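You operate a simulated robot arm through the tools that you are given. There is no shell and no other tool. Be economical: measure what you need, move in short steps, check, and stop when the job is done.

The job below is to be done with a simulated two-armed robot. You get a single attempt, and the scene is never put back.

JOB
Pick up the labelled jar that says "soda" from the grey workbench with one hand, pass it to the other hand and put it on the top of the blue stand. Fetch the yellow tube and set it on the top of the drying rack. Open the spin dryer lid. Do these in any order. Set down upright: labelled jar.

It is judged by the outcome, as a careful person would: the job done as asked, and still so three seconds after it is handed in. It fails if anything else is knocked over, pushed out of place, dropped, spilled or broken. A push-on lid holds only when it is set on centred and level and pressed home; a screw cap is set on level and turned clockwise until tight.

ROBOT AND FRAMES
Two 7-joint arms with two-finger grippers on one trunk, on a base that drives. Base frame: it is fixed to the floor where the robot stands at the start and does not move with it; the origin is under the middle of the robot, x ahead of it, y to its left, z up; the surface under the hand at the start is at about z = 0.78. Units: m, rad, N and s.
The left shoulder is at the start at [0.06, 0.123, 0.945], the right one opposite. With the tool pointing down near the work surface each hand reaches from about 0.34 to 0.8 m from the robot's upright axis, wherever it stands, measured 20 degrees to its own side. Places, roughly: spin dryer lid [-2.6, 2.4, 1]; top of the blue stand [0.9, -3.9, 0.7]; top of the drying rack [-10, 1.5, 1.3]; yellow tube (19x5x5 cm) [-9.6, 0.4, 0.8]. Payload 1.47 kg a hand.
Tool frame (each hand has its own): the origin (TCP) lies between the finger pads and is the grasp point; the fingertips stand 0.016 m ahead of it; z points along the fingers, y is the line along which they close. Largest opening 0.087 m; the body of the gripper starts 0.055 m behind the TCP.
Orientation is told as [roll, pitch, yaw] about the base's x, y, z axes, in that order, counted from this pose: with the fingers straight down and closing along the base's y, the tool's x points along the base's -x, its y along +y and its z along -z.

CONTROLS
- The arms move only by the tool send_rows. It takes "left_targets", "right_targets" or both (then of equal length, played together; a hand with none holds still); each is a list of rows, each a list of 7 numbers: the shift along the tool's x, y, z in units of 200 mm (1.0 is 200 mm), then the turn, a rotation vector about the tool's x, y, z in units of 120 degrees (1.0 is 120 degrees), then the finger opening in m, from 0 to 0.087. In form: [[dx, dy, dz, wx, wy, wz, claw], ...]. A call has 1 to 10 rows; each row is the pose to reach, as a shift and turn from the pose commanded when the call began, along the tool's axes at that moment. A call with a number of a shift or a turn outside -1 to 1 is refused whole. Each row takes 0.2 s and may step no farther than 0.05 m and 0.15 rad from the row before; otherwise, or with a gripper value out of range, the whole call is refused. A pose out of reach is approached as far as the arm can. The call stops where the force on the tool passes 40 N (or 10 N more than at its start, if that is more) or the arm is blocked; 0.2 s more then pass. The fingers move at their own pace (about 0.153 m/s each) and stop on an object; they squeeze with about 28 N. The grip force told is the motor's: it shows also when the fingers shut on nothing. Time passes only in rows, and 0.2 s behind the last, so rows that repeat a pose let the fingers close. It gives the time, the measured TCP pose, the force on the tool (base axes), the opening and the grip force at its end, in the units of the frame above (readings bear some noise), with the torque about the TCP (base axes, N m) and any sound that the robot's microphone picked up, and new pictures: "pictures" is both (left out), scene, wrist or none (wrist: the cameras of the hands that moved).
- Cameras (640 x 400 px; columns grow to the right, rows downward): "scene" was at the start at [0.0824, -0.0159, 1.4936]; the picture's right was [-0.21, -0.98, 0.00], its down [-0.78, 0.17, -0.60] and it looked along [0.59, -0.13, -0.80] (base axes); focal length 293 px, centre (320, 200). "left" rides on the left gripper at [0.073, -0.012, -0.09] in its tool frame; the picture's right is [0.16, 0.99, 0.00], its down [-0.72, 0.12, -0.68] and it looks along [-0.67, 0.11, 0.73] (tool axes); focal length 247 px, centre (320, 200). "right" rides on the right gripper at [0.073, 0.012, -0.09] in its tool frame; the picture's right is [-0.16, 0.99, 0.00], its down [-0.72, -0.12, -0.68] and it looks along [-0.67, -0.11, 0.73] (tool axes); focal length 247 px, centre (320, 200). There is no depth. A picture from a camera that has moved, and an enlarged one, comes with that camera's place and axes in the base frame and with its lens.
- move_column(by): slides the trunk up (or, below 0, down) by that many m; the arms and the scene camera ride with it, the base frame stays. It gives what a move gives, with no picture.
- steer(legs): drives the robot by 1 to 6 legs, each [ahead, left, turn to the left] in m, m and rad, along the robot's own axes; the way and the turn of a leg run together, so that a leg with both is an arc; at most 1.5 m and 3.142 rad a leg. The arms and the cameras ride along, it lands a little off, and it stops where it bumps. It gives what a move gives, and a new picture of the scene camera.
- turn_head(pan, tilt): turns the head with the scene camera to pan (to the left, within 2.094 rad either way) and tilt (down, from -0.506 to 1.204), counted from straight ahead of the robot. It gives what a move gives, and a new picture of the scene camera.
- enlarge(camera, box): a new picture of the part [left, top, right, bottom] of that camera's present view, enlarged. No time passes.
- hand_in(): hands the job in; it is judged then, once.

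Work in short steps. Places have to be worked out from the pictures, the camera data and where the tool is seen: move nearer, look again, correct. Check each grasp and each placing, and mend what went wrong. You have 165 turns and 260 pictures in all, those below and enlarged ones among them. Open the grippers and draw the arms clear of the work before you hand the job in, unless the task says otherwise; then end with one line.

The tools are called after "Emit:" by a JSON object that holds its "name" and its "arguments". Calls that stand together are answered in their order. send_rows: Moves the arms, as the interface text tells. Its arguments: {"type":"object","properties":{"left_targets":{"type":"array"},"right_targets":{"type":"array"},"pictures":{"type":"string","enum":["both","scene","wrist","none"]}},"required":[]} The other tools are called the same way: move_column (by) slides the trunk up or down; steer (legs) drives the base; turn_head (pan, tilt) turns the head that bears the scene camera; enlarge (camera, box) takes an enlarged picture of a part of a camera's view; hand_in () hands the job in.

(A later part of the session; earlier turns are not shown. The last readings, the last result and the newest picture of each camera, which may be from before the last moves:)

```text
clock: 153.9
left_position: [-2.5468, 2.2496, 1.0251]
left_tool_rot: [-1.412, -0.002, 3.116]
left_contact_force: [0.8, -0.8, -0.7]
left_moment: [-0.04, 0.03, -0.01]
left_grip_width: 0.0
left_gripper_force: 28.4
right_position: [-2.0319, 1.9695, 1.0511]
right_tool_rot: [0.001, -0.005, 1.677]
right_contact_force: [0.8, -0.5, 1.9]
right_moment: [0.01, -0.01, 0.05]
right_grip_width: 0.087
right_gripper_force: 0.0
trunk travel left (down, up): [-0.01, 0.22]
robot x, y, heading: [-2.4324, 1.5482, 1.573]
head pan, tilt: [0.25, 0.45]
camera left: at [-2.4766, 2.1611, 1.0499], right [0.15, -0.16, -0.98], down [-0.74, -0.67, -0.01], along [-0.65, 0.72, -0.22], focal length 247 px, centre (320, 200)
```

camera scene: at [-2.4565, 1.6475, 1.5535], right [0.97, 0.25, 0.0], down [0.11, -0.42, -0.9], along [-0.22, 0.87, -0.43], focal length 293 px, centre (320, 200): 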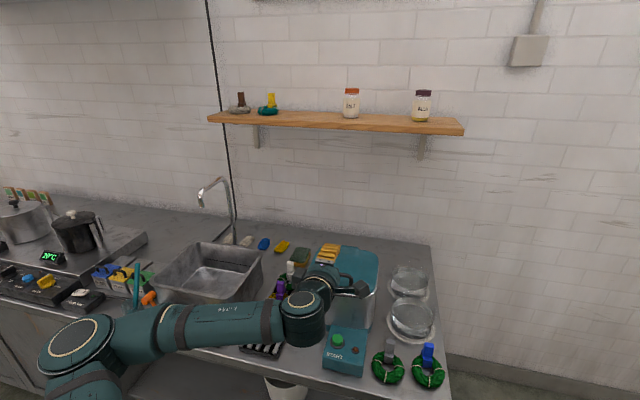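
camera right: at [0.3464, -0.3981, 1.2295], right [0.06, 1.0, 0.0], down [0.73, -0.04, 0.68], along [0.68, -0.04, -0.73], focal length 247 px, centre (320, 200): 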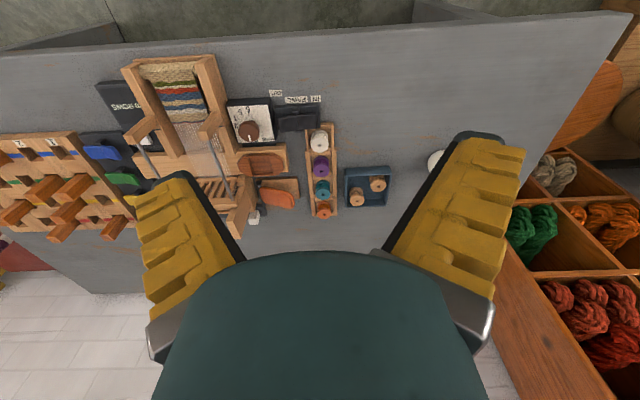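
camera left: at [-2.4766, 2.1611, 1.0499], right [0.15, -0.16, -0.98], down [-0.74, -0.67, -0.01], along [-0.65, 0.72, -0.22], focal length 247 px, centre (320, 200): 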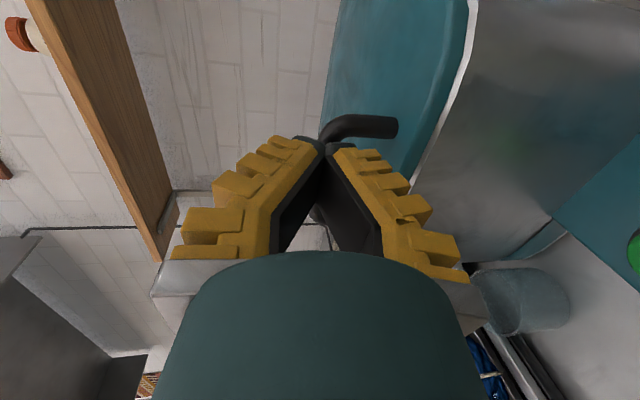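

The bar lies farther: re-triangulating gives its centre near [-2.563, 2.278, 1.015]. I open, draw back slightly, and line up lower and to the left.

Emit:
{"name": "send_rows", "arguments": {"left_targets": [[0, 0, -0.1, 0, 0, 0, 0.012], [-0.04, 0.015, -0.15, 0, 0, 0, 0.024], [-0.08, 0.03, -0.15, 0, 0, 0, 0.026]], "pictures": "wrist"}}

```text
clock: 154.7
left_position: [-2.5641, 2.2186, 1.025]
left_tool_rot: [-1.412, -0.002, 3.116]
left_contact_force: [0.5, 0.3, -0.1]
left_moment: [-0.05, 0.0, 0.02]
left_grip_width: 0.0323
left_gripper_force: 4.6
right_position: [-2.0322, 1.9692, 1.0492]
right_tool_rot: [0.001, -0.005, 1.676]
right_contact_force: [-0.6, 0.5, 0.6]
right_moment: [0.0, 0.01, 0.02]
right_grip_width: 0.087
right_gripper_force: 0.0
trunk travel left (down, up): [-0.01, 0.22]
robot x, y, heading: [-2.4332, 1.5455, 1.575]
head pan, tilt: [0.25, 0.45]
camera left: at [-2.4938, 2.1305, 1.0499], right [0.15, -0.16, -0.98], down [-0.74, -0.67, -0.01], along [-0.65, 0.72, -0.22], focal length 247 px, centre (320, 200)
```

left: 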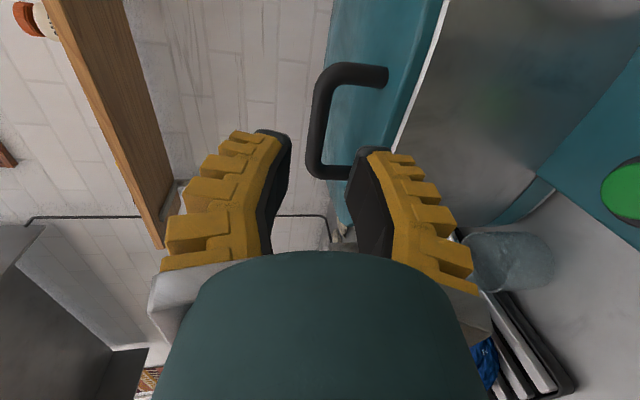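

Consistent. I advance past the bar with the fingers at ~28 mm.

Emit:
{"name": "send_rows", "arguments": {"left_targets": [[0, -0.005, 0.08, 0, 0, 0, 0.021], [0, -0.01, 0.18, 0, 0, 0, 0.021], [0, -0.013, 0.26, 0, 0, 0, 0.021], [0, -0.015, 0.33, 0, 0, 0, 0.021]], "pictures": "wrist"}}

```text
clock: 155.7
left_position: [-2.5607, 2.2852, 1.0218]
left_tool_rot: [-1.414, -0.002, 3.116]
left_contact_force: [-0.1, -2.1, 2.9]
left_moment: [-0.11, -0.01, -0.02]
left_grip_width: 0.0257
left_gripper_force: 3.9
right_position: [-2.0327, 1.9696, 1.0498]
right_tool_rot: [0.001, -0.005, 1.679]
right_contact_force: [-0.1, -0.8, -0.2]
right_moment: [0.02, -0.02, -0.03]
right_grip_width: 0.087
right_gripper_force: 0.0
trunk travel left (down, up): [-0.01, 0.22]
robot x, y, heading: [-2.435, 1.5485, 1.573]
head pan, tilt: [0.25, 0.45]
camera left: at [-2.4915, 2.1966, 1.0456], right [0.15, -0.16, -0.98], down [-0.74, -0.67, -0.01], along [-0.65, 0.72, -0.22], focal length 247 px, centre (320, 200)
```

left: 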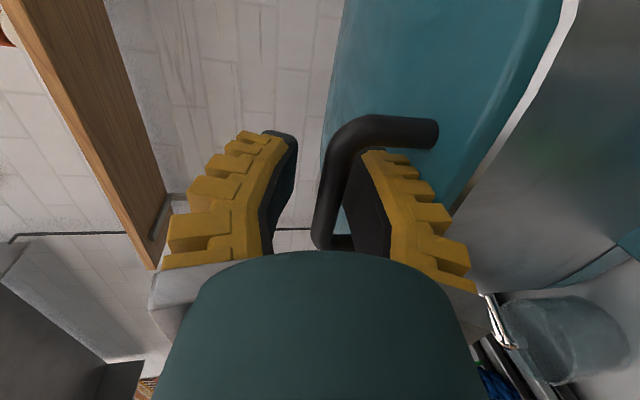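

The bar now runs between the fingers, touching the lower pad. I close.

Emit:
{"name": "send_rows", "arguments": {"left_targets": [[0, 0, 0, 0, 0, 0, 0.012], [0, 0, 0, 0, 0, 0, 0.0], [0, 0, 0, 0, 0, 0, 0.0]], "pictures": "wrist"}}

```text
clock: 156.5
left_position: [-2.5621, 2.2862, 1.0186]
left_tool_rot: [-1.41, -0.001, 3.116]
left_contact_force: [0.0, 1.8, -5.2]
left_moment: [-0.52, 0.11, -0.5]
left_grip_width: 0.0062
left_gripper_force: 30.2
right_position: [-2.032, 1.97, 1.0509]
right_tool_rot: [0.0, -0.005, 1.678]
right_contact_force: [-0.2, -0.6, -0.5]
right_moment: [-0.01, 0.0, 0.04]
right_grip_width: 0.0869
right_gripper_force: 0.1
trunk travel left (down, up): [-0.01, 0.22]
robot x, y, heading: [-2.4329, 1.549, 1.57]
head pan, tilt: [0.25, 0.45]
camera left: at [-2.4916, 2.1975, 1.0442], right [0.15, -0.16, -0.98], down [-0.74, -0.67, 0.0], along [-0.65, 0.72, -0.22], focal length 247 px, centre (320, 200)
```

left: 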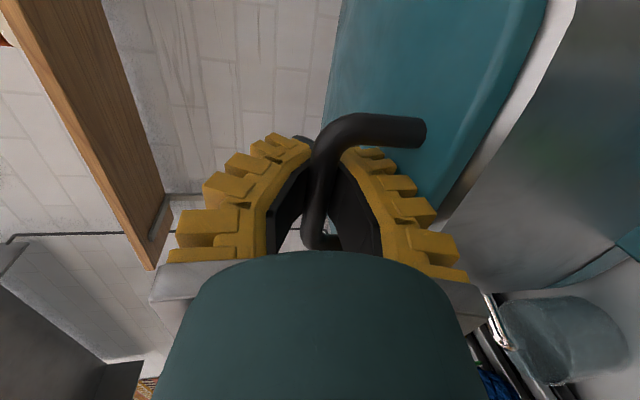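

The bar is gripped (6 mm, 30 N). I swing the lid up along its arc by about 20°, hinge taken near [y 2.46, z 0.98].

Emit:
{"name": "send_rows", "arguments": {"left_targets": [[0, -0.0775, 0.0075, -0.0417, 0, 0, 0], [0, -0.1545, 0.022, -0.083, 0, 0, 0], [0, -0.23, 0.043, -0.125, 0, 0, 0], [0, -0.303, 0.07, -0.167, 0, 0, 0]]}}

```text
clock: 157.5
left_position: [-2.5615, 2.3092, 1.075]
left_tool_rot: [-1.07, -0.003, 3.118]
left_contact_force: [4.6, 8.5, -8.0]
left_moment: [-0.28, 0.13, 0.63]
left_grip_width: 0.0061
left_gripper_force: 29.8
right_position: [-2.0322, 1.9712, 1.0489]
right_tool_rot: [0.0, -0.004, 1.678]
right_contact_force: [1.3, -0.2, 0.0]
right_moment: [0.01, -0.02, 0.01]
right_grip_width: 0.087
right_gripper_force: 0.0
trunk travel left (down, up): [-0.01, 0.22]
robot x, y, heading: [-2.4333, 1.5493, 1.577]
head pan, tilt: [0.25, 0.45]
camera scene: at [-2.456, 1.6499, 1.4433], right [0.97, 0.25, 0.0], down [0.11, -0.42, -0.9], along [-0.22, 0.87, -0.44], focal length 293 px, centre (320, 200)
camera left: at [-2.4909, 2.2349, 1.1265], right [0.14, -0.48, -0.87], down [-0.74, -0.63, 0.23], along [-0.66, 0.61, -0.44], focal length 247 px, centre (320, 200)
```

scene: 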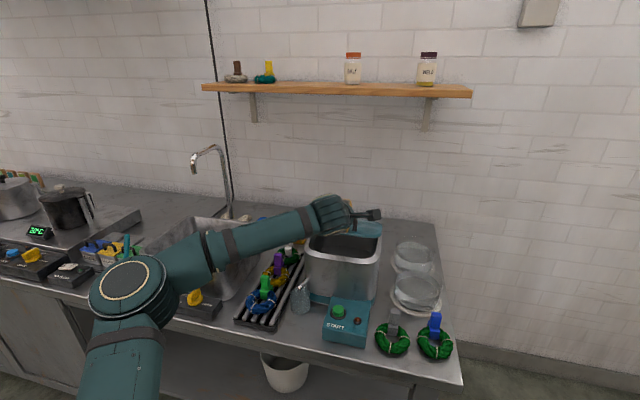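
left: 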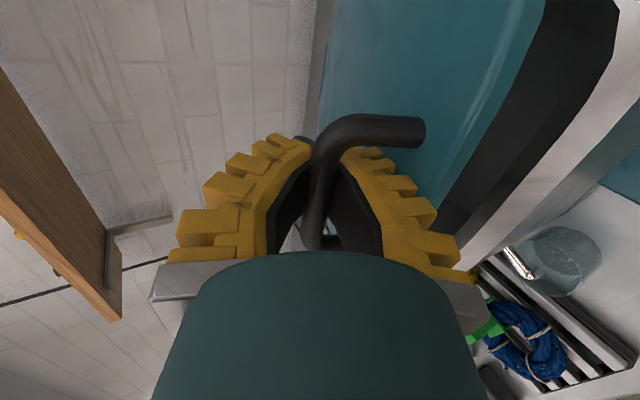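

The lid opens smoothly. I continue the same arc for another 30°.

Emit:
{"name": "send_rows", "arguments": {"left_targets": [[0, -0.0775, 0.0095, -0.0417, 0, 0, 0], [0, -0.1545, 0.026, -0.083, 0, 0, 0], [0, -0.23, 0.048, -0.125, 0, 0, 0], [0, -0.303, 0.076, -0.167, 0, 0, 0], [0, -0.3735, 0.11, -0.208, 0, 0, 0], [0, -0.44, 0.15, -0.25, 0, 0, 0]]}}

```text
clock: 158.9
left_position: [-2.5603, 2.3481, 1.1146]
left_tool_rot: [-0.549, 0.001, 3.113]
left_contact_force: [1.2, 0.1, -3.4]
left_moment: [-0.03, -0.03, 0.02]
left_grip_width: 0.0059
left_gripper_force: 29.4
left hand out of reach, approached as far as the arm can: row 6
right_position: [-2.0309, 1.9686, 1.0503]
right_tool_rot: [0.0, -0.005, 1.675]
right_contact_force: [-0.2, 0.5, -0.1]
right_moment: [-0.04, -0.03, -0.01]
right_grip_width: 0.0869
right_gripper_force: 0.0
trunk travel left (down, up): [-0.01, 0.22]
robot x, y, heading: [-2.4345, 1.5462, 1.574]
head pan, tilt: [0.25, 0.45]
camera scene: at [-2.456, 1.6483, 1.4434], right [0.97, 0.25, 0.0], down [0.11, -0.42, -0.9], along [-0.22, 0.87, -0.44], focal length 293 px, centre (320, 200)
camera left: at [-2.4889, 2.3091, 1.1971], right [0.13, -0.85, -0.51], down [-0.74, -0.43, 0.52], along [-0.66, 0.31, -0.68], focal length 247 px, centre (320, 200)
```

scene: 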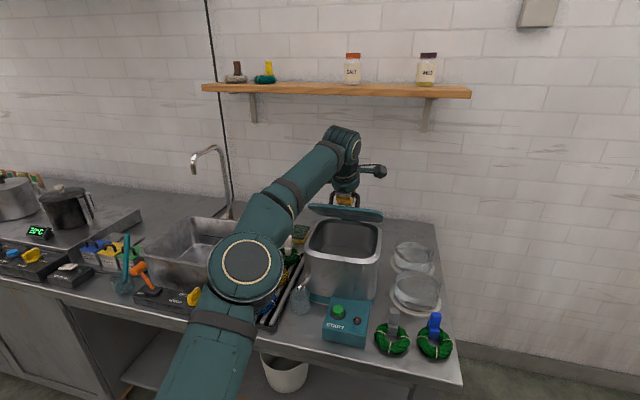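
left: 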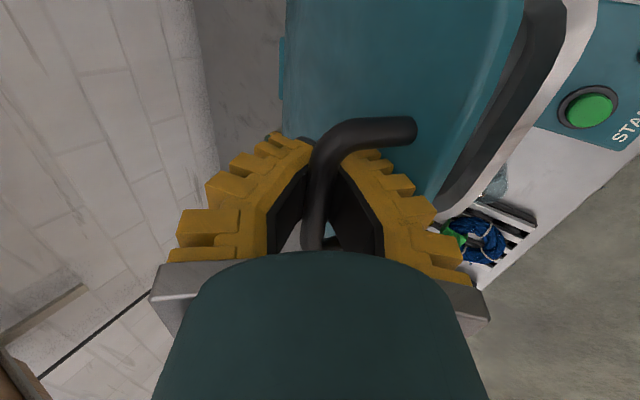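

About 50° open; forces are small. I try two more steps along the arc.

Emit:
{"name": "send_rows", "arguments": {"left_targets": [[0, -0.0775, 0.0095, -0.0417, 0, 0, 0], [0, -0.1545, 0.026, -0.083, 0, 0, 0], [0, -0.23, 0.048, -0.125, 0, 0, 0]], "pictures": "scene"}}

```text
clock: 159.8
left_position: [-2.5743, 2.3141, 1.0778]
left_tool_rot: [-0.289, 0.017, 3.09]
left_contact_force: [13.9, 18.2, -14.2]
left_moment: [-0.07, 0.08, 0.23]
left_grip_width: 0.006
left_gripper_force: 29.0
left hand out of reach, approached as far as the arm can: row 1, 2, 3
right_position: [-2.0304, 1.9696, 1.0497]
right_tool_rot: [-0.001, -0.003, 1.673]
right_contact_force: [-0.5, -1.0, 0.8]
right_moment: [0.02, -0.05, 0.0]
right_grip_width: 0.087
right_gripper_force: 0.0
trunk travel left (down, up): [-0.01, 0.22]
robot x, y, heading: [-2.433, 1.5499, 1.567]
head pan, tilt: [0.25, 0.45]
stopped in row 3 (left hand): the force on the tool passed its limit at 55 N (the readings are from after the stop); the commanded pose is now the measured one
camera scene: at [-2.4569, 1.6515, 1.4431], right [0.97, 0.24, 0.0], down [0.11, -0.42, -0.9], along [-0.22, 0.87, -0.44], focal length 293 px, centre (320, 200)
```

scene: 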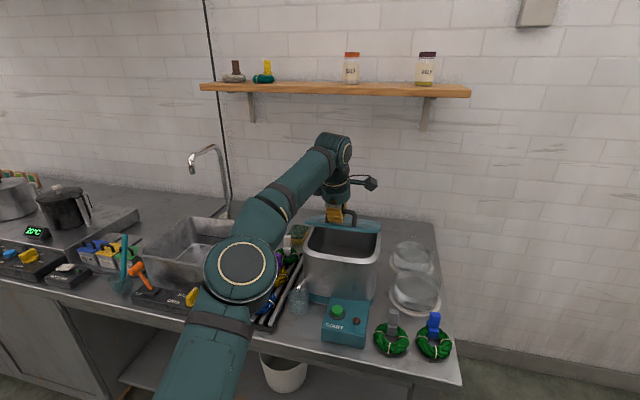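

The arm has run out of reach at this stance (lid now ~22–38°). I open the fingers to see whether the lid holds its position by itself.

Emit:
{"name": "send_rows", "arguments": {"left_targets": [[0, 0, 0, 0, 0, 0, 0.015], [0, 0, 0, 0, 0, 0, 0.03], [0, 0, 0, 0, 0, 0, 0.03]]}}

```text
clock: 160.6
left_position: [-2.5806, 2.3083, 1.0852]
left_tool_rot: [-0.293, 0.012, 3.1]
left_contact_force: [-2.9, -7.6, 1.9]
left_moment: [-0.14, 0.1, 0.03]
left_grip_width: 0.0404
left_gripper_force: 7.9
right_position: [-2.032, 1.9687, 1.0515]
right_tool_rot: [-0.002, -0.006, 1.674]
right_contact_force: [-0.9, 0.6, -0.2]
right_moment: [0.01, -0.02, -0.02]
right_grip_width: 0.087
right_gripper_force: 0.1
trunk travel left (down, up): [-0.01, 0.22]
robot x, y, heading: [-2.435, 1.5525, 1.574]
head pan, tilt: [0.25, 0.45]
camera scene: at [-2.4563, 1.6469, 1.4436], right [0.97, 0.25, 0.0], down [0.11, -0.42, -0.9], along [-0.22, 0.87, -0.43], focal length 293 px, centre (320, 200)
camera left: at [-2.5098, 2.2909, 1.1734], right [0.12, -0.95, -0.28], down [-0.74, -0.27, 0.61], along [-0.66, 0.14, -0.74], focal length 247 px, centre (320, 200)
```

scene: 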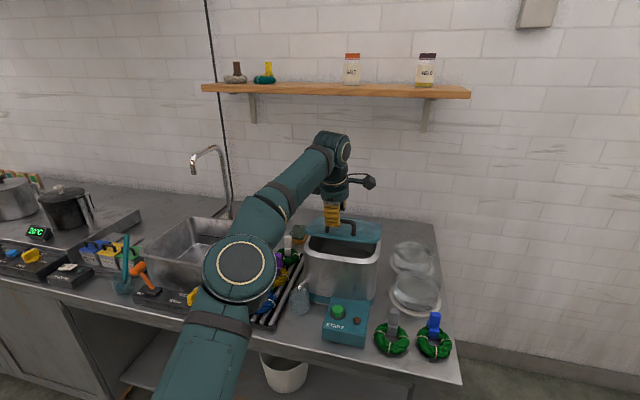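
left: 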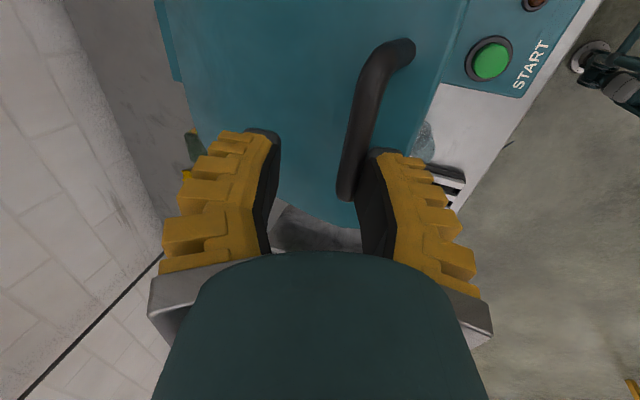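

I withdraw along the tool axis to see if the lid stays.

Emit:
{"name": "send_rows", "arguments": {"left_targets": [[0, 0, -0.1, 0, 0, 0, 0.045], [0, 0, -0.25, 0, 0, 0, 0.045], [0, 0, -0.45, 0, 0, 0, 0.045]]}}

```text
clock: 161.4
left_position: [-2.5804, 2.2786, 1.1684]
left_tool_rot: [-0.293, 0.011, 3.095]
left_contact_force: [-0.2, -0.4, 0.6]
left_moment: [0.01, 0.01, 0.02]
left_grip_width: 0.0507
left_gripper_force: 4.4
left hand out of reach, approached as far as the arm can: row 3
right_position: [-2.0305, 1.9694, 1.0511]
right_tool_rot: [-0.001, -0.007, 1.674]
right_contact_force: [0.1, -0.2, -0.6]
right_moment: [0.03, -0.01, 0.02]
right_grip_width: 0.0871
right_gripper_force: 0.1
trunk travel left (down, up): [-0.01, 0.22]
robot x, y, heading: [-2.4306, 1.55, 1.57]
head pan, tilt: [0.25, 0.45]
camera scene: at [-2.4559, 1.647, 1.4436], right [0.97, 0.25, 0.0], down [0.11, -0.42, -0.9], along [-0.22, 0.87, -0.43], focal length 293 px, centre (320, 200)
camera left: at [-2.5094, 2.2601, 1.2576], right [0.12, -0.95, -0.28], down [-0.75, -0.27, 0.61], along [-0.66, 0.14, -0.74], focal length 247 px, centre (320, 200)
```

scene: 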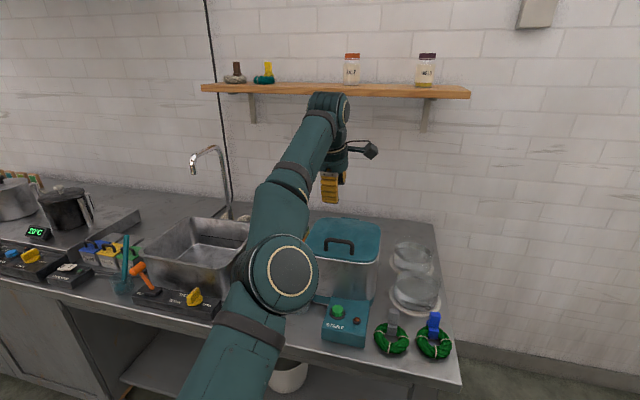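
left: 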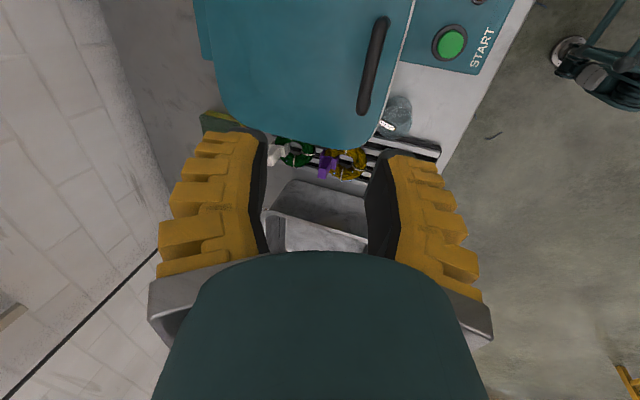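

The lid falls shut, so it must go past vertical. I take a better stance: trunk up 0.1, base forward 0.08, and will grip the bar with the hand already pitched 45° down so that less wrist travel is needed.

Emit:
{"name": "move_column", "arguments": {"by": 0.1}}

Emit:
{"name": "steer", "arguments": {"legs": [[0.08, 0, 0]]}}

Emit:
{"name": "send_rows", "arguments": {"left_targets": [[0.013, 0.13, 0.1, 0.035, 0, 0, 0.03], [0.026, 0.27, 0.2, 0.07, 0, 0, 0.03], [0.04, 0.4, 0.31, 0.105, 0, 0, 0.03], [0.052, 0.53, 0.41, 0.14, 0, 0, 0.03], [0.065, 0.67, 0.52, 0.175, 0, 0, 0.03], [0.078, 0.8, 0.62, 0.21, 0, 0, 0.03], [0.09, 0.935, 0.72, 0.242, 0, 0, 0.03]]}}

```text
clock: 162.7
left_position: [-2.5823, 2.2796, 1.267]
left_tool_rot: [-0.292, 0.012, 3.096]
left_contact_force: [0.6, -0.1, -0.1]
left_moment: [0.0, 0.01, 0.01]
left_grip_width: 0.0508
left_gripper_force: 4.0
right_position: [-2.0305, 1.97, 1.1504]
right_tool_rot: [0.0, -0.005, 1.675]
right_contact_force: [-0.9, -1.0, 0.1]
right_moment: [0.0, -0.01, 0.0]
right_grip_width: 0.0867
right_gripper_force: 0.0
trunk travel left (down, up): [-0.11, 0.12]
robot x, y, heading: [-2.4329, 1.5469, 1.569]
head pan, tilt: [0.25, 0.45]
```

```text
clock: 163.8
left_position: [-2.582, 2.3604, 1.2662]
left_tool_rot: [-0.292, 0.014, 3.096]
left_contact_force: [-0.5, 0.8, -0.5]
left_moment: [-0.02, 0.01, -0.01]
left_grip_width: 0.0504
left_gripper_force: 4.5
right_position: [-2.0306, 2.0492, 1.15]
right_tool_rot: [-0.001, -0.005, 1.675]
right_contact_force: [0.5, 0.7, 0.1]
right_moment: [-0.04, 0.02, 0.01]
right_grip_width: 0.087
right_gripper_force: 0.0
trunk travel left (down, up): [-0.11, 0.12]
robot x, y, heading: [-2.4354, 1.6272, 1.565]
head pan, tilt: [0.25, 0.45]
camera scene: at [-2.4559, 1.7291, 1.5434], right [0.97, 0.25, 0.0], down [0.11, -0.42, -0.9], along [-0.22, 0.87, -0.44], focal length 293 px, centre (320, 200)
```

scene: 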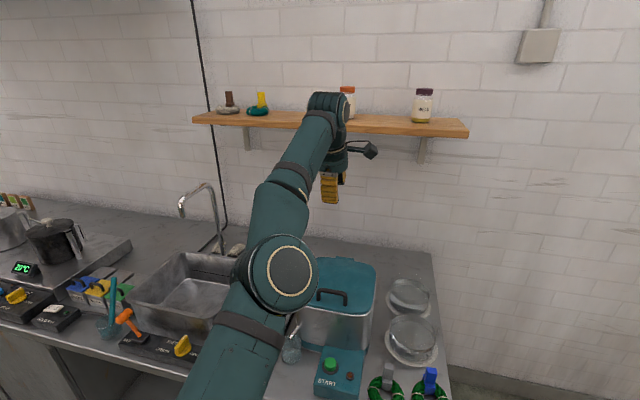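

```text
clock: 165.4
left_position: [-2.5455, 2.5007, 1.1629]
left_tool_rot: [-0.797, 0.014, 3.097]
left_contact_force: [0.4, -0.6, 1.0]
left_moment: [-0.01, -0.05, 0.01]
left_grip_width: 0.0363
left_gripper_force: 5.0
left hand out of reach, approached as far as the arm can: row 1, 2, 3, 4, 5, 6, 7
right_position: [-2.0308, 2.0497, 1.1489]
right_tool_rot: [0.0, -0.004, 1.674]
right_contact_force: [-0.1, 0.0, -0.6]
right_moment: [0.01, 0.01, -0.01]
right_grip_width: 0.087
right_gripper_force: 0.2
trunk travel left (down, up): [-0.11, 0.12]
robot x, y, heading: [-2.4311, 1.6288, 1.573]
head pan, tilt: [0.25, 0.45]
camera scene: at [-2.4555, 1.7286, 1.5434], right [0.97, 0.25, 0.0], down [0.11, -0.42, -0.9], along [-0.22, 0.87, -0.44], focal length 293 px, centre (320, 200)
camera left: at [-2.4768, 2.4411, 1.2339], right [0.14, -0.7, -0.71], down [-0.75, -0.53, 0.38], along [-0.64, 0.48, -0.6], focal length 247 px, centre (320, 200)
```

scene: 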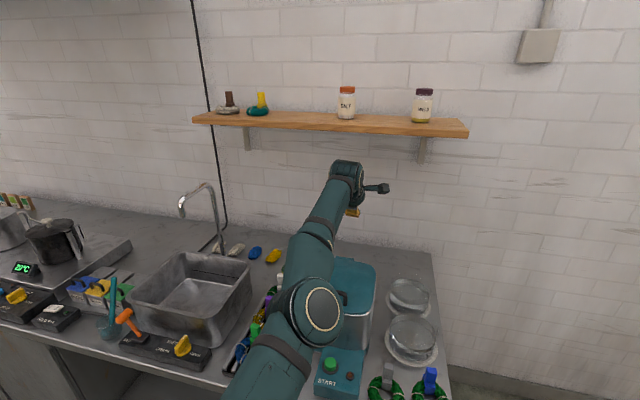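
left: 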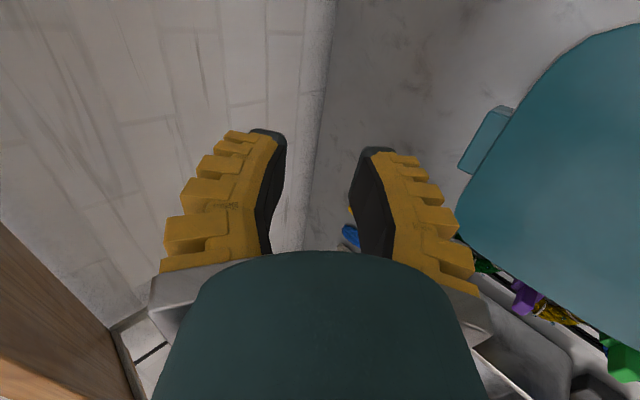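

The IK wandered; this roll (camera inward) sits near a wrist limit. I bring the hand back above the lid pointing down, then I'll roll the other way (camera outward), which should be freer.

Emit:
{"name": "send_rows", "arguments": {"left_targets": [[0, 0.087, -0.15, -0.065, 0, 0, 0.03], [0, 0.17, -0.3, -0.13, 0, 0, 0.03], [0, 0.26, -0.45, -0.19, 0, 0, 0.03], [0, 0.35, -0.6, -0.255, 0, 0, 0.03], [0, 0.43, -0.74, -0.32, 0, 0, 0.03], [0, 0.52, -0.89, -0.38, 0, 0, 0.03]], "pictures": "none"}}

```text
clock: 166.8
left_position: [-2.551, 2.3195, 1.219]
left_tool_rot: [-0.001, 0.012, 3.096]
left_contact_force: [0.3, -0.1, 0.3]
left_moment: [0.0, -0.02, 0.01]
left_grip_width: 0.036
left_gripper_force: 4.5
left hand out of reach, approached as far as the arm can: row 1, 2, 3, 4, 5, 6
right_position: [-2.0303, 2.0483, 1.1517]
right_tool_rot: [0.001, -0.007, 1.672]
right_contact_force: [0.2, -0.3, -0.1]
right_moment: [0.02, 0.03, 0.01]
right_grip_width: 0.087
right_gripper_force: 0.0
trunk travel left (down, up): [-0.11, 0.12]
robot x, y, heading: [-2.4304, 1.6266, 1.566]
head pan, tilt: [0.25, 0.45]
```

Emit:
{"name": "send_rows", "arguments": {"left_targets": [[0, 0.05, 0, 0, 0, 0.07, 0.03], [0, 0.1, 0, 0, 0, 0.14, 0.03], [0, 0.15, 0, 0, 0, 0.21, 0.03], [0, 0.2, 0, 0, 0, 0.28, 0.03], [0, 0.25, 0, 0, 0, 0.35, 0.03], [0, 0.3, 0, 0, 0, 0.42, 0.03], [0, 0.35, 0, 0, 0, 0.49, 0.03], [0, 0.4, 0, 0, 0, 0.56, 0.03], [0, 0.45, 0, 0, 0, 0.63, 0.03], [0, 0.5, 0, 0, 0, 0.7, 0.03]], "pictures": "none"}}

Emit:
{"name": "send_rows", "arguments": {"left_targets": [[0, 0, 0, 0, 0, 0.07, 0.03], [0, 0, 0, 0, 0, 0.14, 0.03], [0, 0, 0, 0, 0, 0.21, 0.03], [0, 0, 0, 0, 0, 0.28, 0.03], [0, 0, 0, 0, 0, 0.35, 0.03], [0, 0, 0, 0, 0, 0.42, 0.03], [0, 0, 0, 0, 0, 0.49, 0.03], [0, 0, 0, 0, 0, 0.56, 0.03], [0, 0, 0, 0, 0, 0.63, 0.03], [0, 0, 0, 0, 0, 0.7, 0.03]]}}

```text
clock: 169.0
left_position: [-2.5482, 2.3086, 1.2485]
left_tool_rot: [-0.012, -0.002, 1.628]
left_contact_force: [-0.2, -0.7, 0.2]
left_moment: [-0.05, 0.0, -0.01]
left_grip_width: 0.0362
left_gripper_force: 4.3
left hand out of reach, approached as far as the arm can: row 1, 2, 3, 4, 5, 6, 7, 8, 9, 10
right_position: [-2.03, 2.0486, 1.1502]
right_tool_rot: [0.0, -0.004, 1.675]
right_contact_force: [0.4, -0.2, 0.1]
right_moment: [0.01, -0.02, -0.01]
right_grip_width: 0.087
right_gripper_force: 0.0
trunk travel left (down, up): [-0.11, 0.12]
robot x, y, heading: [-2.4322, 1.6272, 1.569]
head pan, tilt: [0.25, 0.45]
```

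```text
clock: 171.2
left_position: [-2.5479, 2.3072, 1.2484]
left_tool_rot: [0.0, -0.012, 0.163]
left_contact_force: [0.3, 0.2, 0.2]
left_moment: [0.02, 0.01, 0.03]
left_grip_width: 0.0359
left_gripper_force: 4.2
right_position: [-2.0309, 2.049, 1.151]
right_tool_rot: [0.0, -0.006, 1.674]
right_contact_force: [0.3, 0.4, 0.4]
right_moment: [0.0, 0.04, -0.03]
right_grip_width: 0.0869
right_gripper_force: 0.1
trunk travel left (down, up): [-0.11, 0.12]
robot x, y, heading: [-2.4334, 1.6296, 1.569]
head pan, tilt: [0.25, 0.45]
camera scene: at [-2.4559, 1.7278, 1.5435], right [0.97, 0.25, 0.0], down [0.11, -0.42, -0.9], along [-0.22, 0.87, -0.44], focal length 293 px, centre (320, 200)
camera left: at [-2.6185, 2.2836, 1.3373], right [-0.31, 0.95, 0.0], down [0.69, 0.23, 0.69], along [0.65, 0.22, -0.72], focal length 247 px, centre (320, 200)
```

scene: 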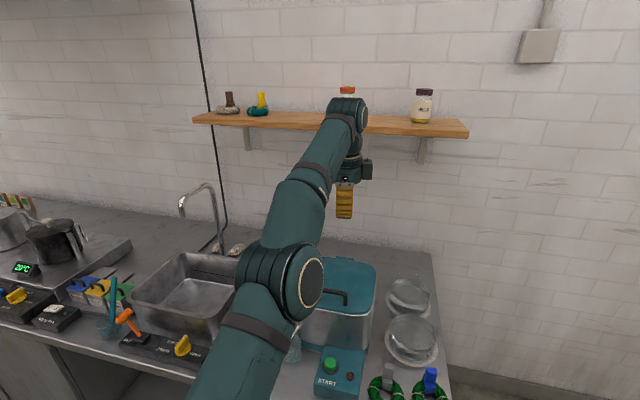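
left: 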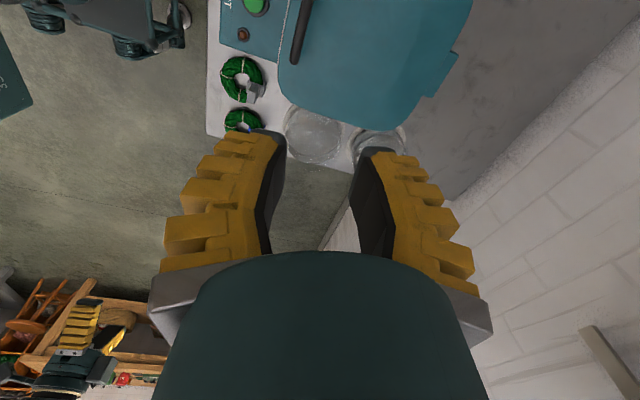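

Now the arm is in reach with the camera outward. I finish the yaw and come back and down in front of the handle.

Emit:
{"name": "send_rows", "arguments": {"left_targets": [[0.02, -0.15, 0.1, 0, 0, 0.04, 0.03], [0.04, -0.3, 0.25, 0, 0, 0.078, 0.03], [0.06, -0.43, 0.4, 0, 0, 0.078, 0.03]], "pictures": "none"}}

Emit:
{"name": "send_rows", "arguments": {"left_targets": [[0, 0, 0.05, -0.06, 0, 0, 0.03], [0, 0, 0.1, -0.12, 0, 0, 0.03], [0, 0, 0.15, -0.18, 0, 0, 0.03], [0, 0, 0.2, -0.24, 0, 0, 0.03], [0, 0, 0.25, -0.3, 0, 0, 0.03], [0, 0, 0.3, -0.36, 0, 0, 0.03]]}}

```text
clock: 172.0
left_position: [-2.5444, 2.2193, 1.1712]
left_tool_rot: [0.008, -0.015, 0.001]
left_contact_force: [-0.5, 0.2, -0.2]
left_moment: [0.02, -0.02, 0.01]
left_grip_width: 0.0364
left_gripper_force: 4.0
right_position: [-2.032, 2.0461, 1.1518]
right_tool_rot: [-0.002, -0.007, 1.674]
right_contact_force: [-0.2, -0.5, 0.9]
right_moment: [0.0, 0.0, 0.0]
right_grip_width: 0.0867
right_gripper_force: 0.0
trunk travel left (down, up): [-0.11, 0.12]
robot x, y, heading: [-2.435, 1.6311, 1.568]
head pan, tilt: [0.25, 0.45]
```

```text
clock: 173.4
left_position: [-2.5412, 2.2207, 1.1107]
left_tool_rot: [0.758, -0.014, -0.002]
left_contact_force: [-0.2, -0.2, 0.7]
left_moment: [-0.06, 0.02, 0.01]
left_grip_width: 0.0363
left_gripper_force: 4.7
right_position: [-2.0309, 2.0485, 1.1493]
right_tool_rot: [0.0, -0.005, 1.674]
right_contact_force: [0.2, -0.2, -0.7]
right_moment: [0.03, 0.03, -0.01]
right_grip_width: 0.0871
right_gripper_force: 0.2
trunk travel left (down, up): [-0.11, 0.12]
robot x, y, heading: [-2.4344, 1.634, 1.566]
head pan, tilt: [0.25, 0.45]
camera scene: at [-2.4551, 1.7277, 1.5435], right [0.97, 0.25, 0.0], down [0.11, -0.42, -0.9], along [-0.22, 0.87, -0.43], focal length 293 px, centre (320, 200)
camera left: at [-2.6158, 2.1514, 1.1654], right [-0.17, 0.72, 0.68], down [0.72, -0.38, 0.58], along [0.68, 0.58, -0.45], focal length 247 px, centre (320, 200)
```

scene: 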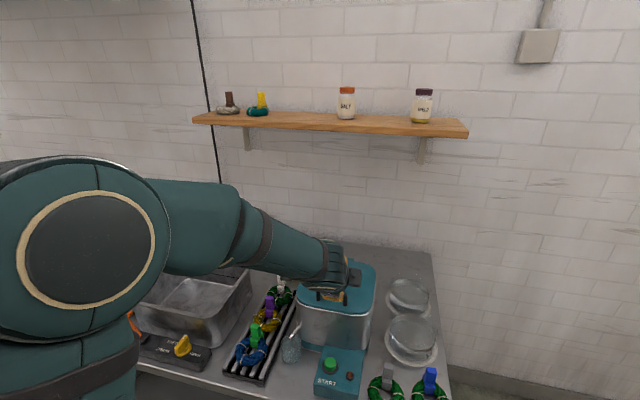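
left: 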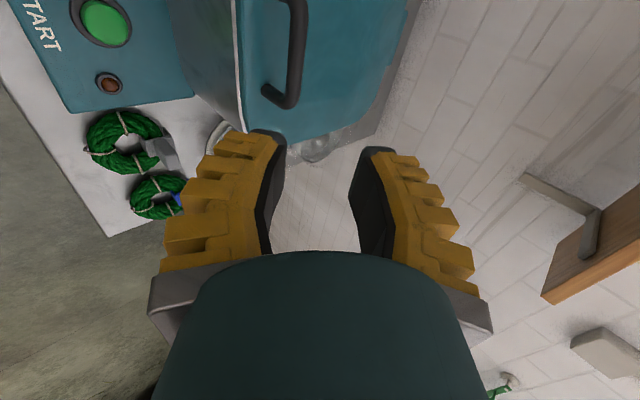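

Now freely in reach. The bar is still near [-2.562, 2.28, 1.015]. I line up along the 43° approach and go part way.

Emit:
{"name": "send_rows", "arguments": {"left_targets": [[0.05, -0.06, 0.1, 0, 0, 0, 0.024], [0.104, -0.114, 0.2, 0, 0, 0, 0.024], [0.104, -0.114, 0.3, 0, 0, 0, 0.024]], "pictures": "wrist"}}

```text
clock: 174.2
left_position: [-2.5619, 2.2473, 1.0484]
left_tool_rot: [0.756, -0.013, -0.001]
left_contact_force: [0.7, 1.0, -0.8]
left_moment: [0.01, 0.02, -0.02]
left_grip_width: 0.0302
left_gripper_force: 4.9
right_position: [-2.0308, 2.0505, 1.1501]
right_tool_rot: [0.0, -0.005, 1.674]
right_contact_force: [0.5, -0.4, -0.6]
right_moment: [-0.01, 0.03, -0.04]
right_grip_width: 0.0868
right_gripper_force: 0.1
trunk travel left (down, up): [-0.11, 0.12]
robot x, y, heading: [-2.4334, 1.6303, 1.57]
head pan, tilt: [0.25, 0.45]
camera left: at [-2.6366, 2.1771, 1.1046], right [-0.17, 0.72, 0.68], down [0.72, -0.38, 0.58], along [0.68, 0.58, -0.45], focal length 247 px, centre (320, 200)
```

left: 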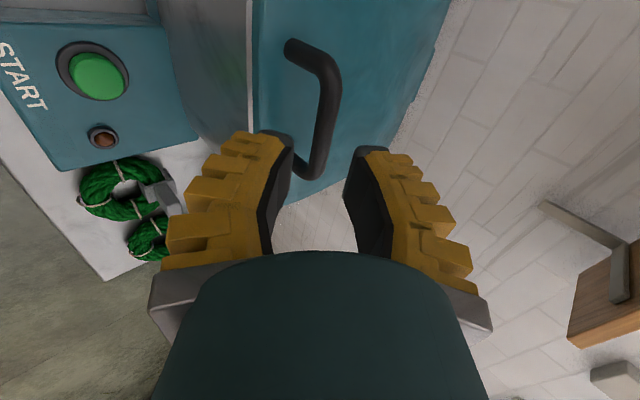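

The bar is centred between the fingers. I advance and close.

Emit:
{"name": "send_rows", "arguments": {"left_targets": [[0, 0, 0.1, 0, 0, 0, 0.024], [0, 0, 0.2, 0, 0, 0, 0.024], [0, 0, 0.235, 0, 0, 0, 0.024], [0, 0, 0.235, 0, 0, 0, 0.0], [0, 0, 0.235, 0, 0, 0, 0.0]], "pictures": "wrist"}}

```text
clock: 175.4
left_position: [-2.5627, 2.2795, 1.0156]
left_tool_rot: [0.758, -0.012, -0.001]
left_contact_force: [-0.5, 9.3, 3.4]
left_moment: [0.02, 0.19, -0.22]
left_grip_width: 0.0061
left_gripper_force: 29.9
right_position: [-2.0307, 2.0484, 1.1502]
right_tool_rot: [0.0, -0.005, 1.672]
right_contact_force: [0.2, 0.7, -0.5]
right_moment: [0.03, -0.01, -0.03]
right_grip_width: 0.087
right_gripper_force: 0.0
trunk travel left (down, up): [-0.11, 0.12]
robot x, y, heading: [-2.4333, 1.6288, 1.571]
head pan, tilt: [0.25, 0.45]
camera left: at [-2.6369, 2.209, 1.0717], right [-0.17, 0.72, 0.68], down [0.72, -0.38, 0.58], along [0.68, 0.58, -0.45], focal length 247 px, centre (320, 200)
```

left: 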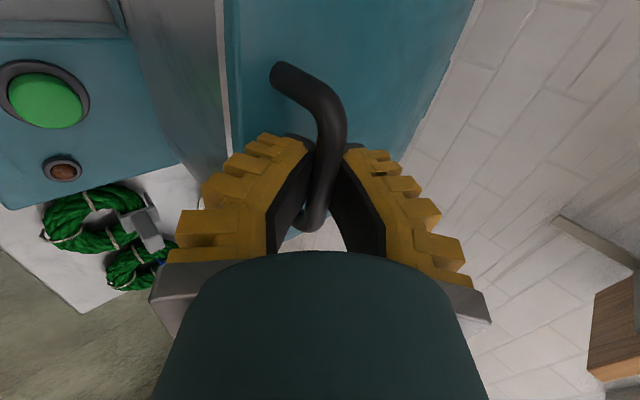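

Gripped again (6 mm). I swing the lid up along the arc to about 58°, rotating the hand only slightly.

Emit:
{"name": "send_rows", "arguments": {"left_targets": [[0, 0.106, -0.0625, 0.02, 0, 0, 0], [0, 0.2515, -0.12, 0.04, 0, 0, 0], [0, 0.405, -0.152, 0.06, 0, 0, 0], [0, 0.562, -0.1565, 0.08, 0, 0, 0], [0, 0.717, -0.1335, 0.1, 0, 0, 0], [0, 0.866, -0.084, 0.12, 0, 0, 0]]}}

```text
clock: 176.8
left_position: [-2.5637, 2.3915, 1.1488]
left_tool_rot: [0.503, -0.011, 0.0]
left_contact_force: [4.7, -10.5, 4.7]
left_moment: [-1.25, 0.93, 0.57]
left_grip_width: 0.0061
left_gripper_force: 30.2
right_position: [-2.0298, 2.0476, 1.1504]
right_tool_rot: [-0.002, -0.005, 1.675]
right_contact_force: [0.5, 0.5, 0.3]
right_moment: [-0.03, 0.02, -0.01]
right_grip_width: 0.0869
right_gripper_force: 0.0
trunk travel left (down, up): [-0.11, 0.12]
robot x, y, heading: [-2.4332, 1.6298, 1.57]
head pan, tilt: [0.25, 0.45]
camera scene: at [-2.4549, 1.726, 1.5437], right [0.97, 0.25, 0.0], down [0.11, -0.42, -0.9], along [-0.22, 0.87, -0.43], focal length 293 px, centre (320, 200)
camera left: at [-2.6375, 2.3371, 1.2201], right [-0.16, 0.86, 0.47], down [0.72, -0.23, 0.66], along [0.68, 0.45, -0.58], focal length 247 px, centre (320, 200)
```

scene: 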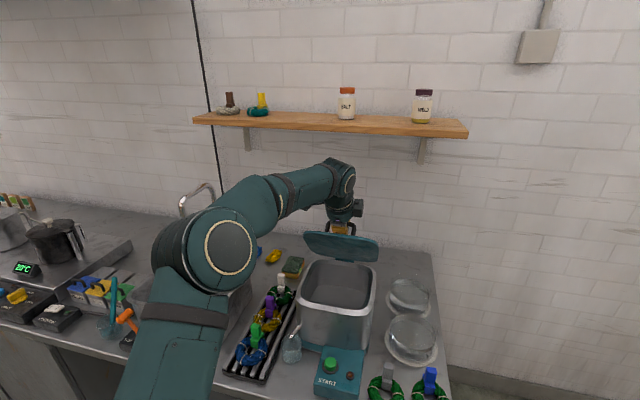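
left: 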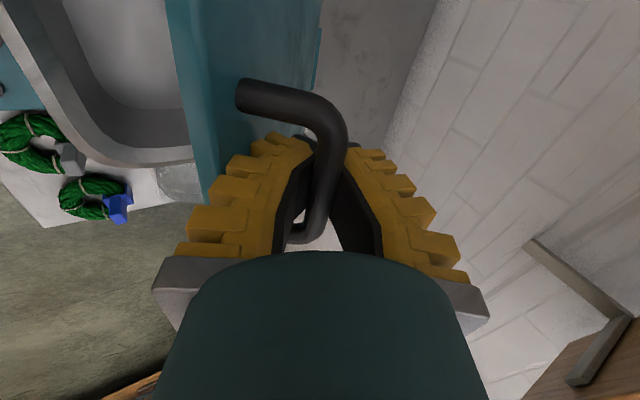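

Beautiful: about 57° open. I continue over the top, toward past vertical.

Emit:
{"name": "send_rows", "arguments": {"left_targets": [[0, 0.153, 0.037, 0.04, 0, 0, 0], [0, 0.296, 0.101, 0.08, 0, 0, 0], [0, 0.427, 0.188, 0.12, 0, 0, 0], [0, 0.54, 0.297, 0.15, 0, 0, 0]]}}

```text
clock: 177.2
left_position: [-2.5634, 2.4099, 1.1579]
left_tool_rot: [0.436, -0.005, -0.005]
left_contact_force: [0.4, -13.0, 15.2]
left_moment: [-1.45, 1.12, 0.46]
left_grip_width: 0.006
left_gripper_force: 30.0
right_position: [-2.0311, 2.0459, 1.1513]
right_tool_rot: [-0.001, -0.006, 1.676]
right_contact_force: [-0.7, 0.5, -0.2]
right_moment: [0.01, 0.0, 0.01]
right_grip_width: 0.0872
right_gripper_force: 0.1
trunk travel left (down, up): [-0.11, 0.12]
robot x, y, heading: [-2.4354, 1.6256, 1.569]
head pan, tilt: [0.25, 0.45]
stopped in row 1 (left hand): the force on the tool passed its limit at 70 N (the readings are from after the stop); the commanded pose is now the measured one
camera scene: at [-2.4554, 1.7245, 1.5438], right [0.97, 0.25, 0.0], down [0.11, -0.42, -0.9], along [-0.22, 0.87, -0.43], focal length 293 px, centre (320, 200)
camera left: at [-2.637, 2.3619, 1.2331], right [-0.16, 0.9, 0.42], down [0.72, -0.19, 0.67], along [0.68, 0.4, -0.62], focal length 247 px, centre (320, 200)
```

scene: 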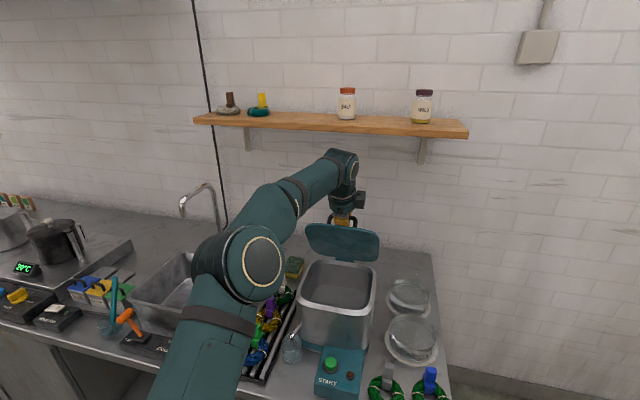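
left: 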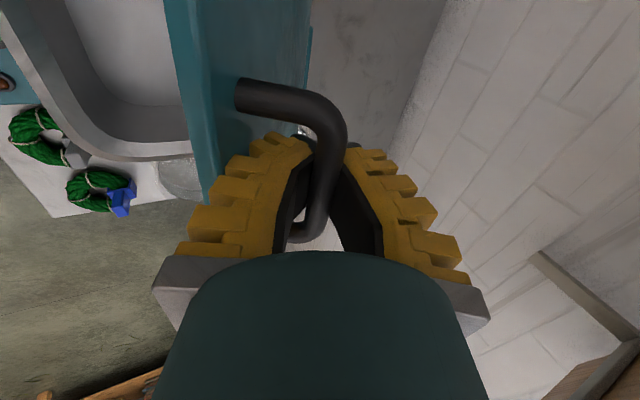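

The load says the hand lags the lid's rotation. I turn the hand in place to point straight down; after that a forward base drive can carry the bar over the top at nearly constant height.

Emit:
{"name": "send_rows", "arguments": {"left_targets": [[0, 0, 0, 0.05, 0, 0, 0], [0, 0, 0, 0.1, 0, 0, 0], [0, 0, 0, 0.15, 0, 0, 0], [0, 0, 0, 0.2, 0, 0, 0]]}}

```text
clock: 178.2
left_position: [-2.5744, 2.3615, 1.1288]
left_tool_rot: [0.037, -0.009, -0.016]
left_contact_force: [3.8, 9.4, -16.1]
left_moment: [-0.13, 0.06, -0.11]
left_grip_width: 0.006
left_gripper_force: 29.7
left hand out of reach, approached as far as the arm can: row 2, 3, 4
right_position: [-2.0307, 2.0497, 1.1491]
right_tool_rot: [-0.001, -0.002, 1.672]
right_contact_force: [0.5, -0.2, 0.3]
right_moment: [-0.01, 0.02, 0.0]
right_grip_width: 0.0866
right_gripper_force: 0.1
trunk travel left (down, up): [-0.11, 0.12]
robot x, y, heading: [-2.4294, 1.6299, 1.567]
head pan, tilt: [0.25, 0.45]
stopped in row 4 (left hand): the force on the tool passed its limit at 46 N (the readings are from after the stop); the commanded pose is now the measured one
camera scene: at [-2.4563, 1.73, 1.5432], right [0.97, 0.24, 0.0], down [0.11, -0.42, -0.9], along [-0.22, 0.87, -0.44], focal length 293 px, centre (320, 200)
camera left: at [-2.648, 2.3475, 1.2162], right [-0.14, 0.99, 0.03], down [0.72, 0.08, 0.69], along [0.68, 0.12, -0.72], focal length 247 px, centre (320, 200)
```

scene: 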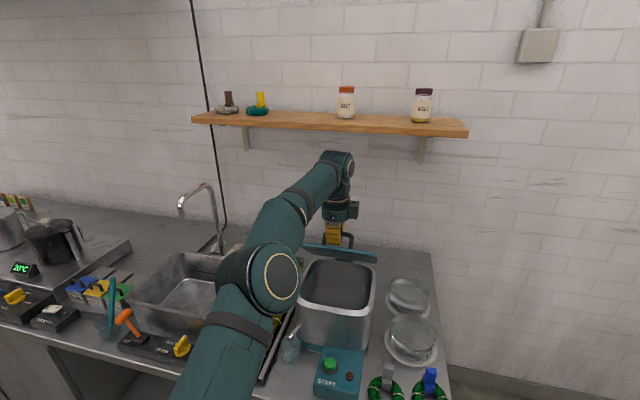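
left: 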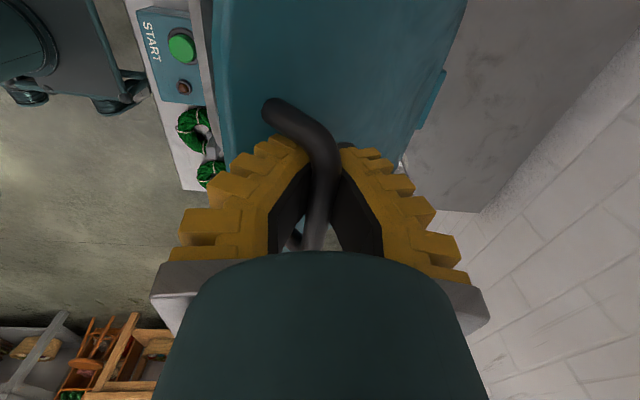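

Still gripped, now reach-limited at about 45°. I carry it with the base and trunk in small alternating steps.

Emit:
{"name": "steer", "arguments": {"legs": [[0.02, 0, 0]]}}

Emit:
{"name": "move_column", "arguments": {"by": 0.015}}

Emit:
{"name": "steer", "arguments": {"legs": [[0.025, 0, 0]]}}

Emit:
{"name": "move_column", "arguments": {"by": 0.012}}

```text
clock: 178.9
left_position: [-2.5747, 2.3797, 1.1342]
left_tool_rot: [0.042, -0.009, -0.014]
left_contact_force: [-0.9, -3.4, 3.4]
left_moment: [-0.06, -0.04, -0.01]
left_grip_width: 0.0
left_gripper_force: 28.0
right_position: [-2.0305, 2.0675, 1.1496]
right_tool_rot: [0.0, -0.004, 1.673]
right_contact_force: [0.0, 0.6, -0.1]
right_moment: [-0.02, 0.0, 0.01]
right_grip_width: 0.0869
right_gripper_force: 0.0
trunk travel left (down, up): [-0.11, 0.12]
robot x, y, heading: [-2.4323, 1.6454, 1.571]
head pan, tilt: [0.25, 0.45]
camera scene: at [-2.4557, 1.748, 1.5435], right [0.97, 0.25, 0.0], down [0.11, -0.42, -0.9], along [-0.22, 0.87, -0.44], focal length 293 px, centre (320, 200)
```

scene: 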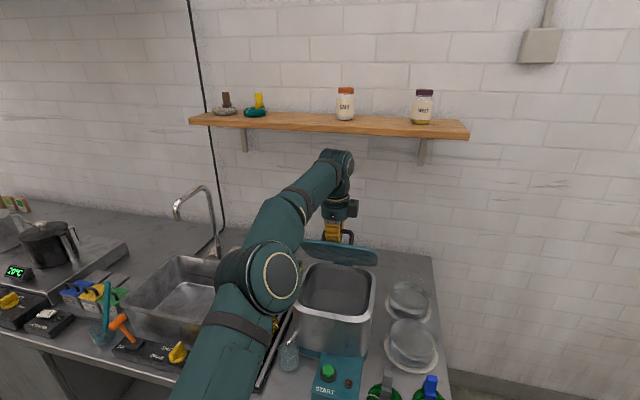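

```text
clock: 179.6
left_position: [-2.5747, 2.3837, 1.1424]
left_tool_rot: [0.036, -0.008, -0.015]
left_contact_force: [1.8, 16.6, -34.5]
left_moment: [-0.12, 0.17, 0.0]
left_grip_width: 0.0062
left_gripper_force: 29.0
right_position: [-2.0297, 2.0722, 1.1636]
right_tool_rot: [-0.001, -0.001, 1.675]
right_contact_force: [-0.1, 0.0, 0.2]
right_moment: [0.02, 0.0, 0.0]
right_grip_width: 0.0869
right_gripper_force: 0.0
trunk travel left (down, up): [-0.125, 0.105]
robot x, y, heading: [-2.4323, 1.6475, 1.567]
head pan, tilt: [0.25, 0.45]
```

```text
clock: 180.4
left_position: [-2.5737, 2.4074, 1.1498]
left_tool_rot: [0.045, -0.008, -0.012]
left_contact_force: [0.1, 0.5, -3.5]
left_moment: [-0.05, -0.04, 0.0]
left_grip_width: 0.0062
left_gripper_force: 28.5
right_position: [-2.0296, 2.0935, 1.1651]
right_tool_rot: [0.001, -0.005, 1.673]
right_contact_force: [-0.1, 0.7, 0.0]
right_moment: [-0.01, 0.03, -0.01]
right_grip_width: 0.087
right_gripper_force: 0.1
trunk travel left (down, up): [-0.125, 0.105]
robot x, y, heading: [-2.4322, 1.6702, 1.57]
head pan, tilt: [0.25, 0.45]
camera scene: at [-2.4555, 1.774, 1.5585], right [0.97, 0.25, 0.0], down [0.11, -0.42, -0.9], along [-0.22, 0.87, -0.44], focal length 293 px, centre (320, 200)
```

scene: 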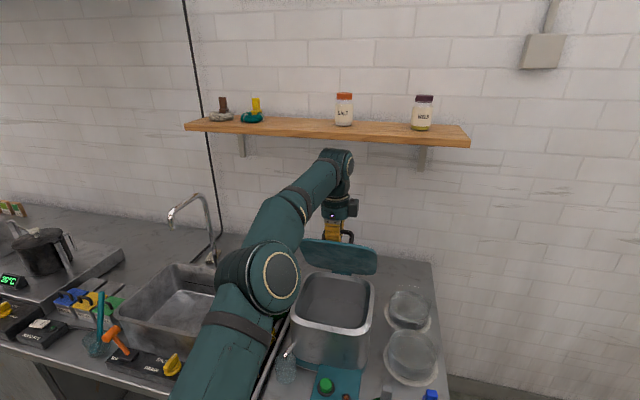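

```text
clock: 181.0
left_position: [-2.5754, 2.405, 1.1511]
left_tool_rot: [0.028, -0.005, -0.016]
left_contact_force: [0.2, 6.6, -23.8]
left_moment: [-0.09, 0.22, 0.02]
left_grip_width: 0.0061
left_gripper_force: 29.3
right_position: [-2.0308, 2.0947, 1.1768]
right_tool_rot: [-0.002, -0.006, 1.675]
right_contact_force: [0.1, -1.0, 0.0]
right_moment: [0.05, 0.0, 0.01]
right_grip_width: 0.0871
right_gripper_force: 0.0
trunk travel left (down, up): [-0.137, 0.093]
robot x, y, heading: [-2.4349, 1.6761, 1.57]
head pan, tilt: [0.25, 0.45]
stopped: the force on the tool passed its limit at 41 N (the readings are from after the stop); the commanded pose is now the measured one
```

Lid at about 60° again with the hand pointing down and load small. I drive forward in short legs to carry it over the top.

Emit:
{"name": "steer", "arguments": {"legs": [[0.04, 0, 0]]}}

Emit:
{"name": "steer", "arguments": {"legs": [[0.035, 0, 0]]}}

```text
clock: 181.8
left_position: [-2.5748, 2.4453, 1.1574]
left_tool_rot: [0.037, -0.007, -0.014]
left_contact_force: [-0.5, -0.1, 0.3]
left_moment: [-0.03, -0.01, -0.05]
left_grip_width: 0.0
left_gripper_force: 28.5
right_position: [-2.0309, 2.1342, 1.1772]
right_tool_rot: [0.0, -0.006, 1.672]
right_contact_force: [-0.9, 0.7, -0.9]
right_moment: [-0.01, -0.01, 0.0]
right_grip_width: 0.0869
right_gripper_force: 0.0
trunk travel left (down, up): [-0.137, 0.093]
robot x, y, heading: [-2.4316, 1.7134, 1.572]
head pan, tilt: [0.25, 0.45]
camera scene: at [-2.4554, 1.8142, 1.5708], right [0.97, 0.25, 0.0], down [0.11, -0.42, -0.9], along [-0.22, 0.87, -0.44], focal length 293 px, centre (320, 200)
```

scene: 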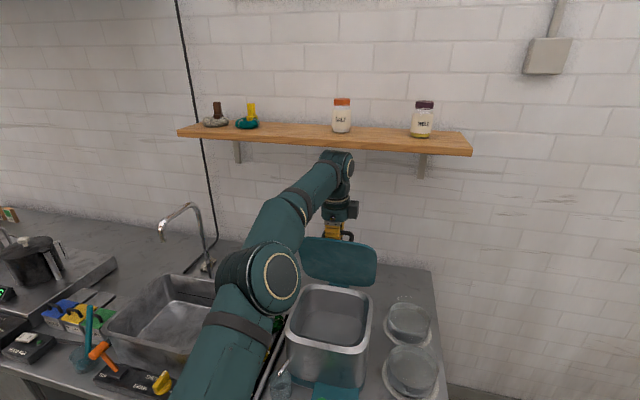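

```text
clock: 182.7
left_position: [-2.5756, 2.4807, 1.1572]
left_tool_rot: [0.038, -0.008, -0.013]
left_contact_force: [-1.3, -1.4, 3.4]
left_moment: [-0.21, -0.06, -0.02]
left_grip_width: 0.0
left_gripper_force: 28.6
right_position: [-2.0293, 2.1686, 1.1757]
right_tool_rot: [0.001, -0.004, 1.674]
right_contact_force: [0.5, 0.3, 0.3]
right_moment: [0.0, 0.01, 0.0]
right_grip_width: 0.0871
right_gripper_force: 0.1
trunk travel left (down, up): [-0.137, 0.093]
robot x, y, heading: [-2.4311, 1.7496, 1.569]
head pan, tilt: [0.25, 0.45]
camera scene: at [-2.4553, 1.8489, 1.5708], right [0.97, 0.25, 0.0], down [0.11, -0.42, -0.9], along [-0.22, 0.87, -0.44], focal length 293 px, centre (320, 200)
```

scene: 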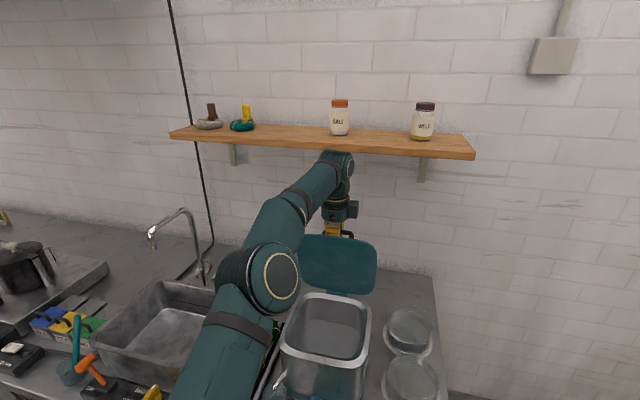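

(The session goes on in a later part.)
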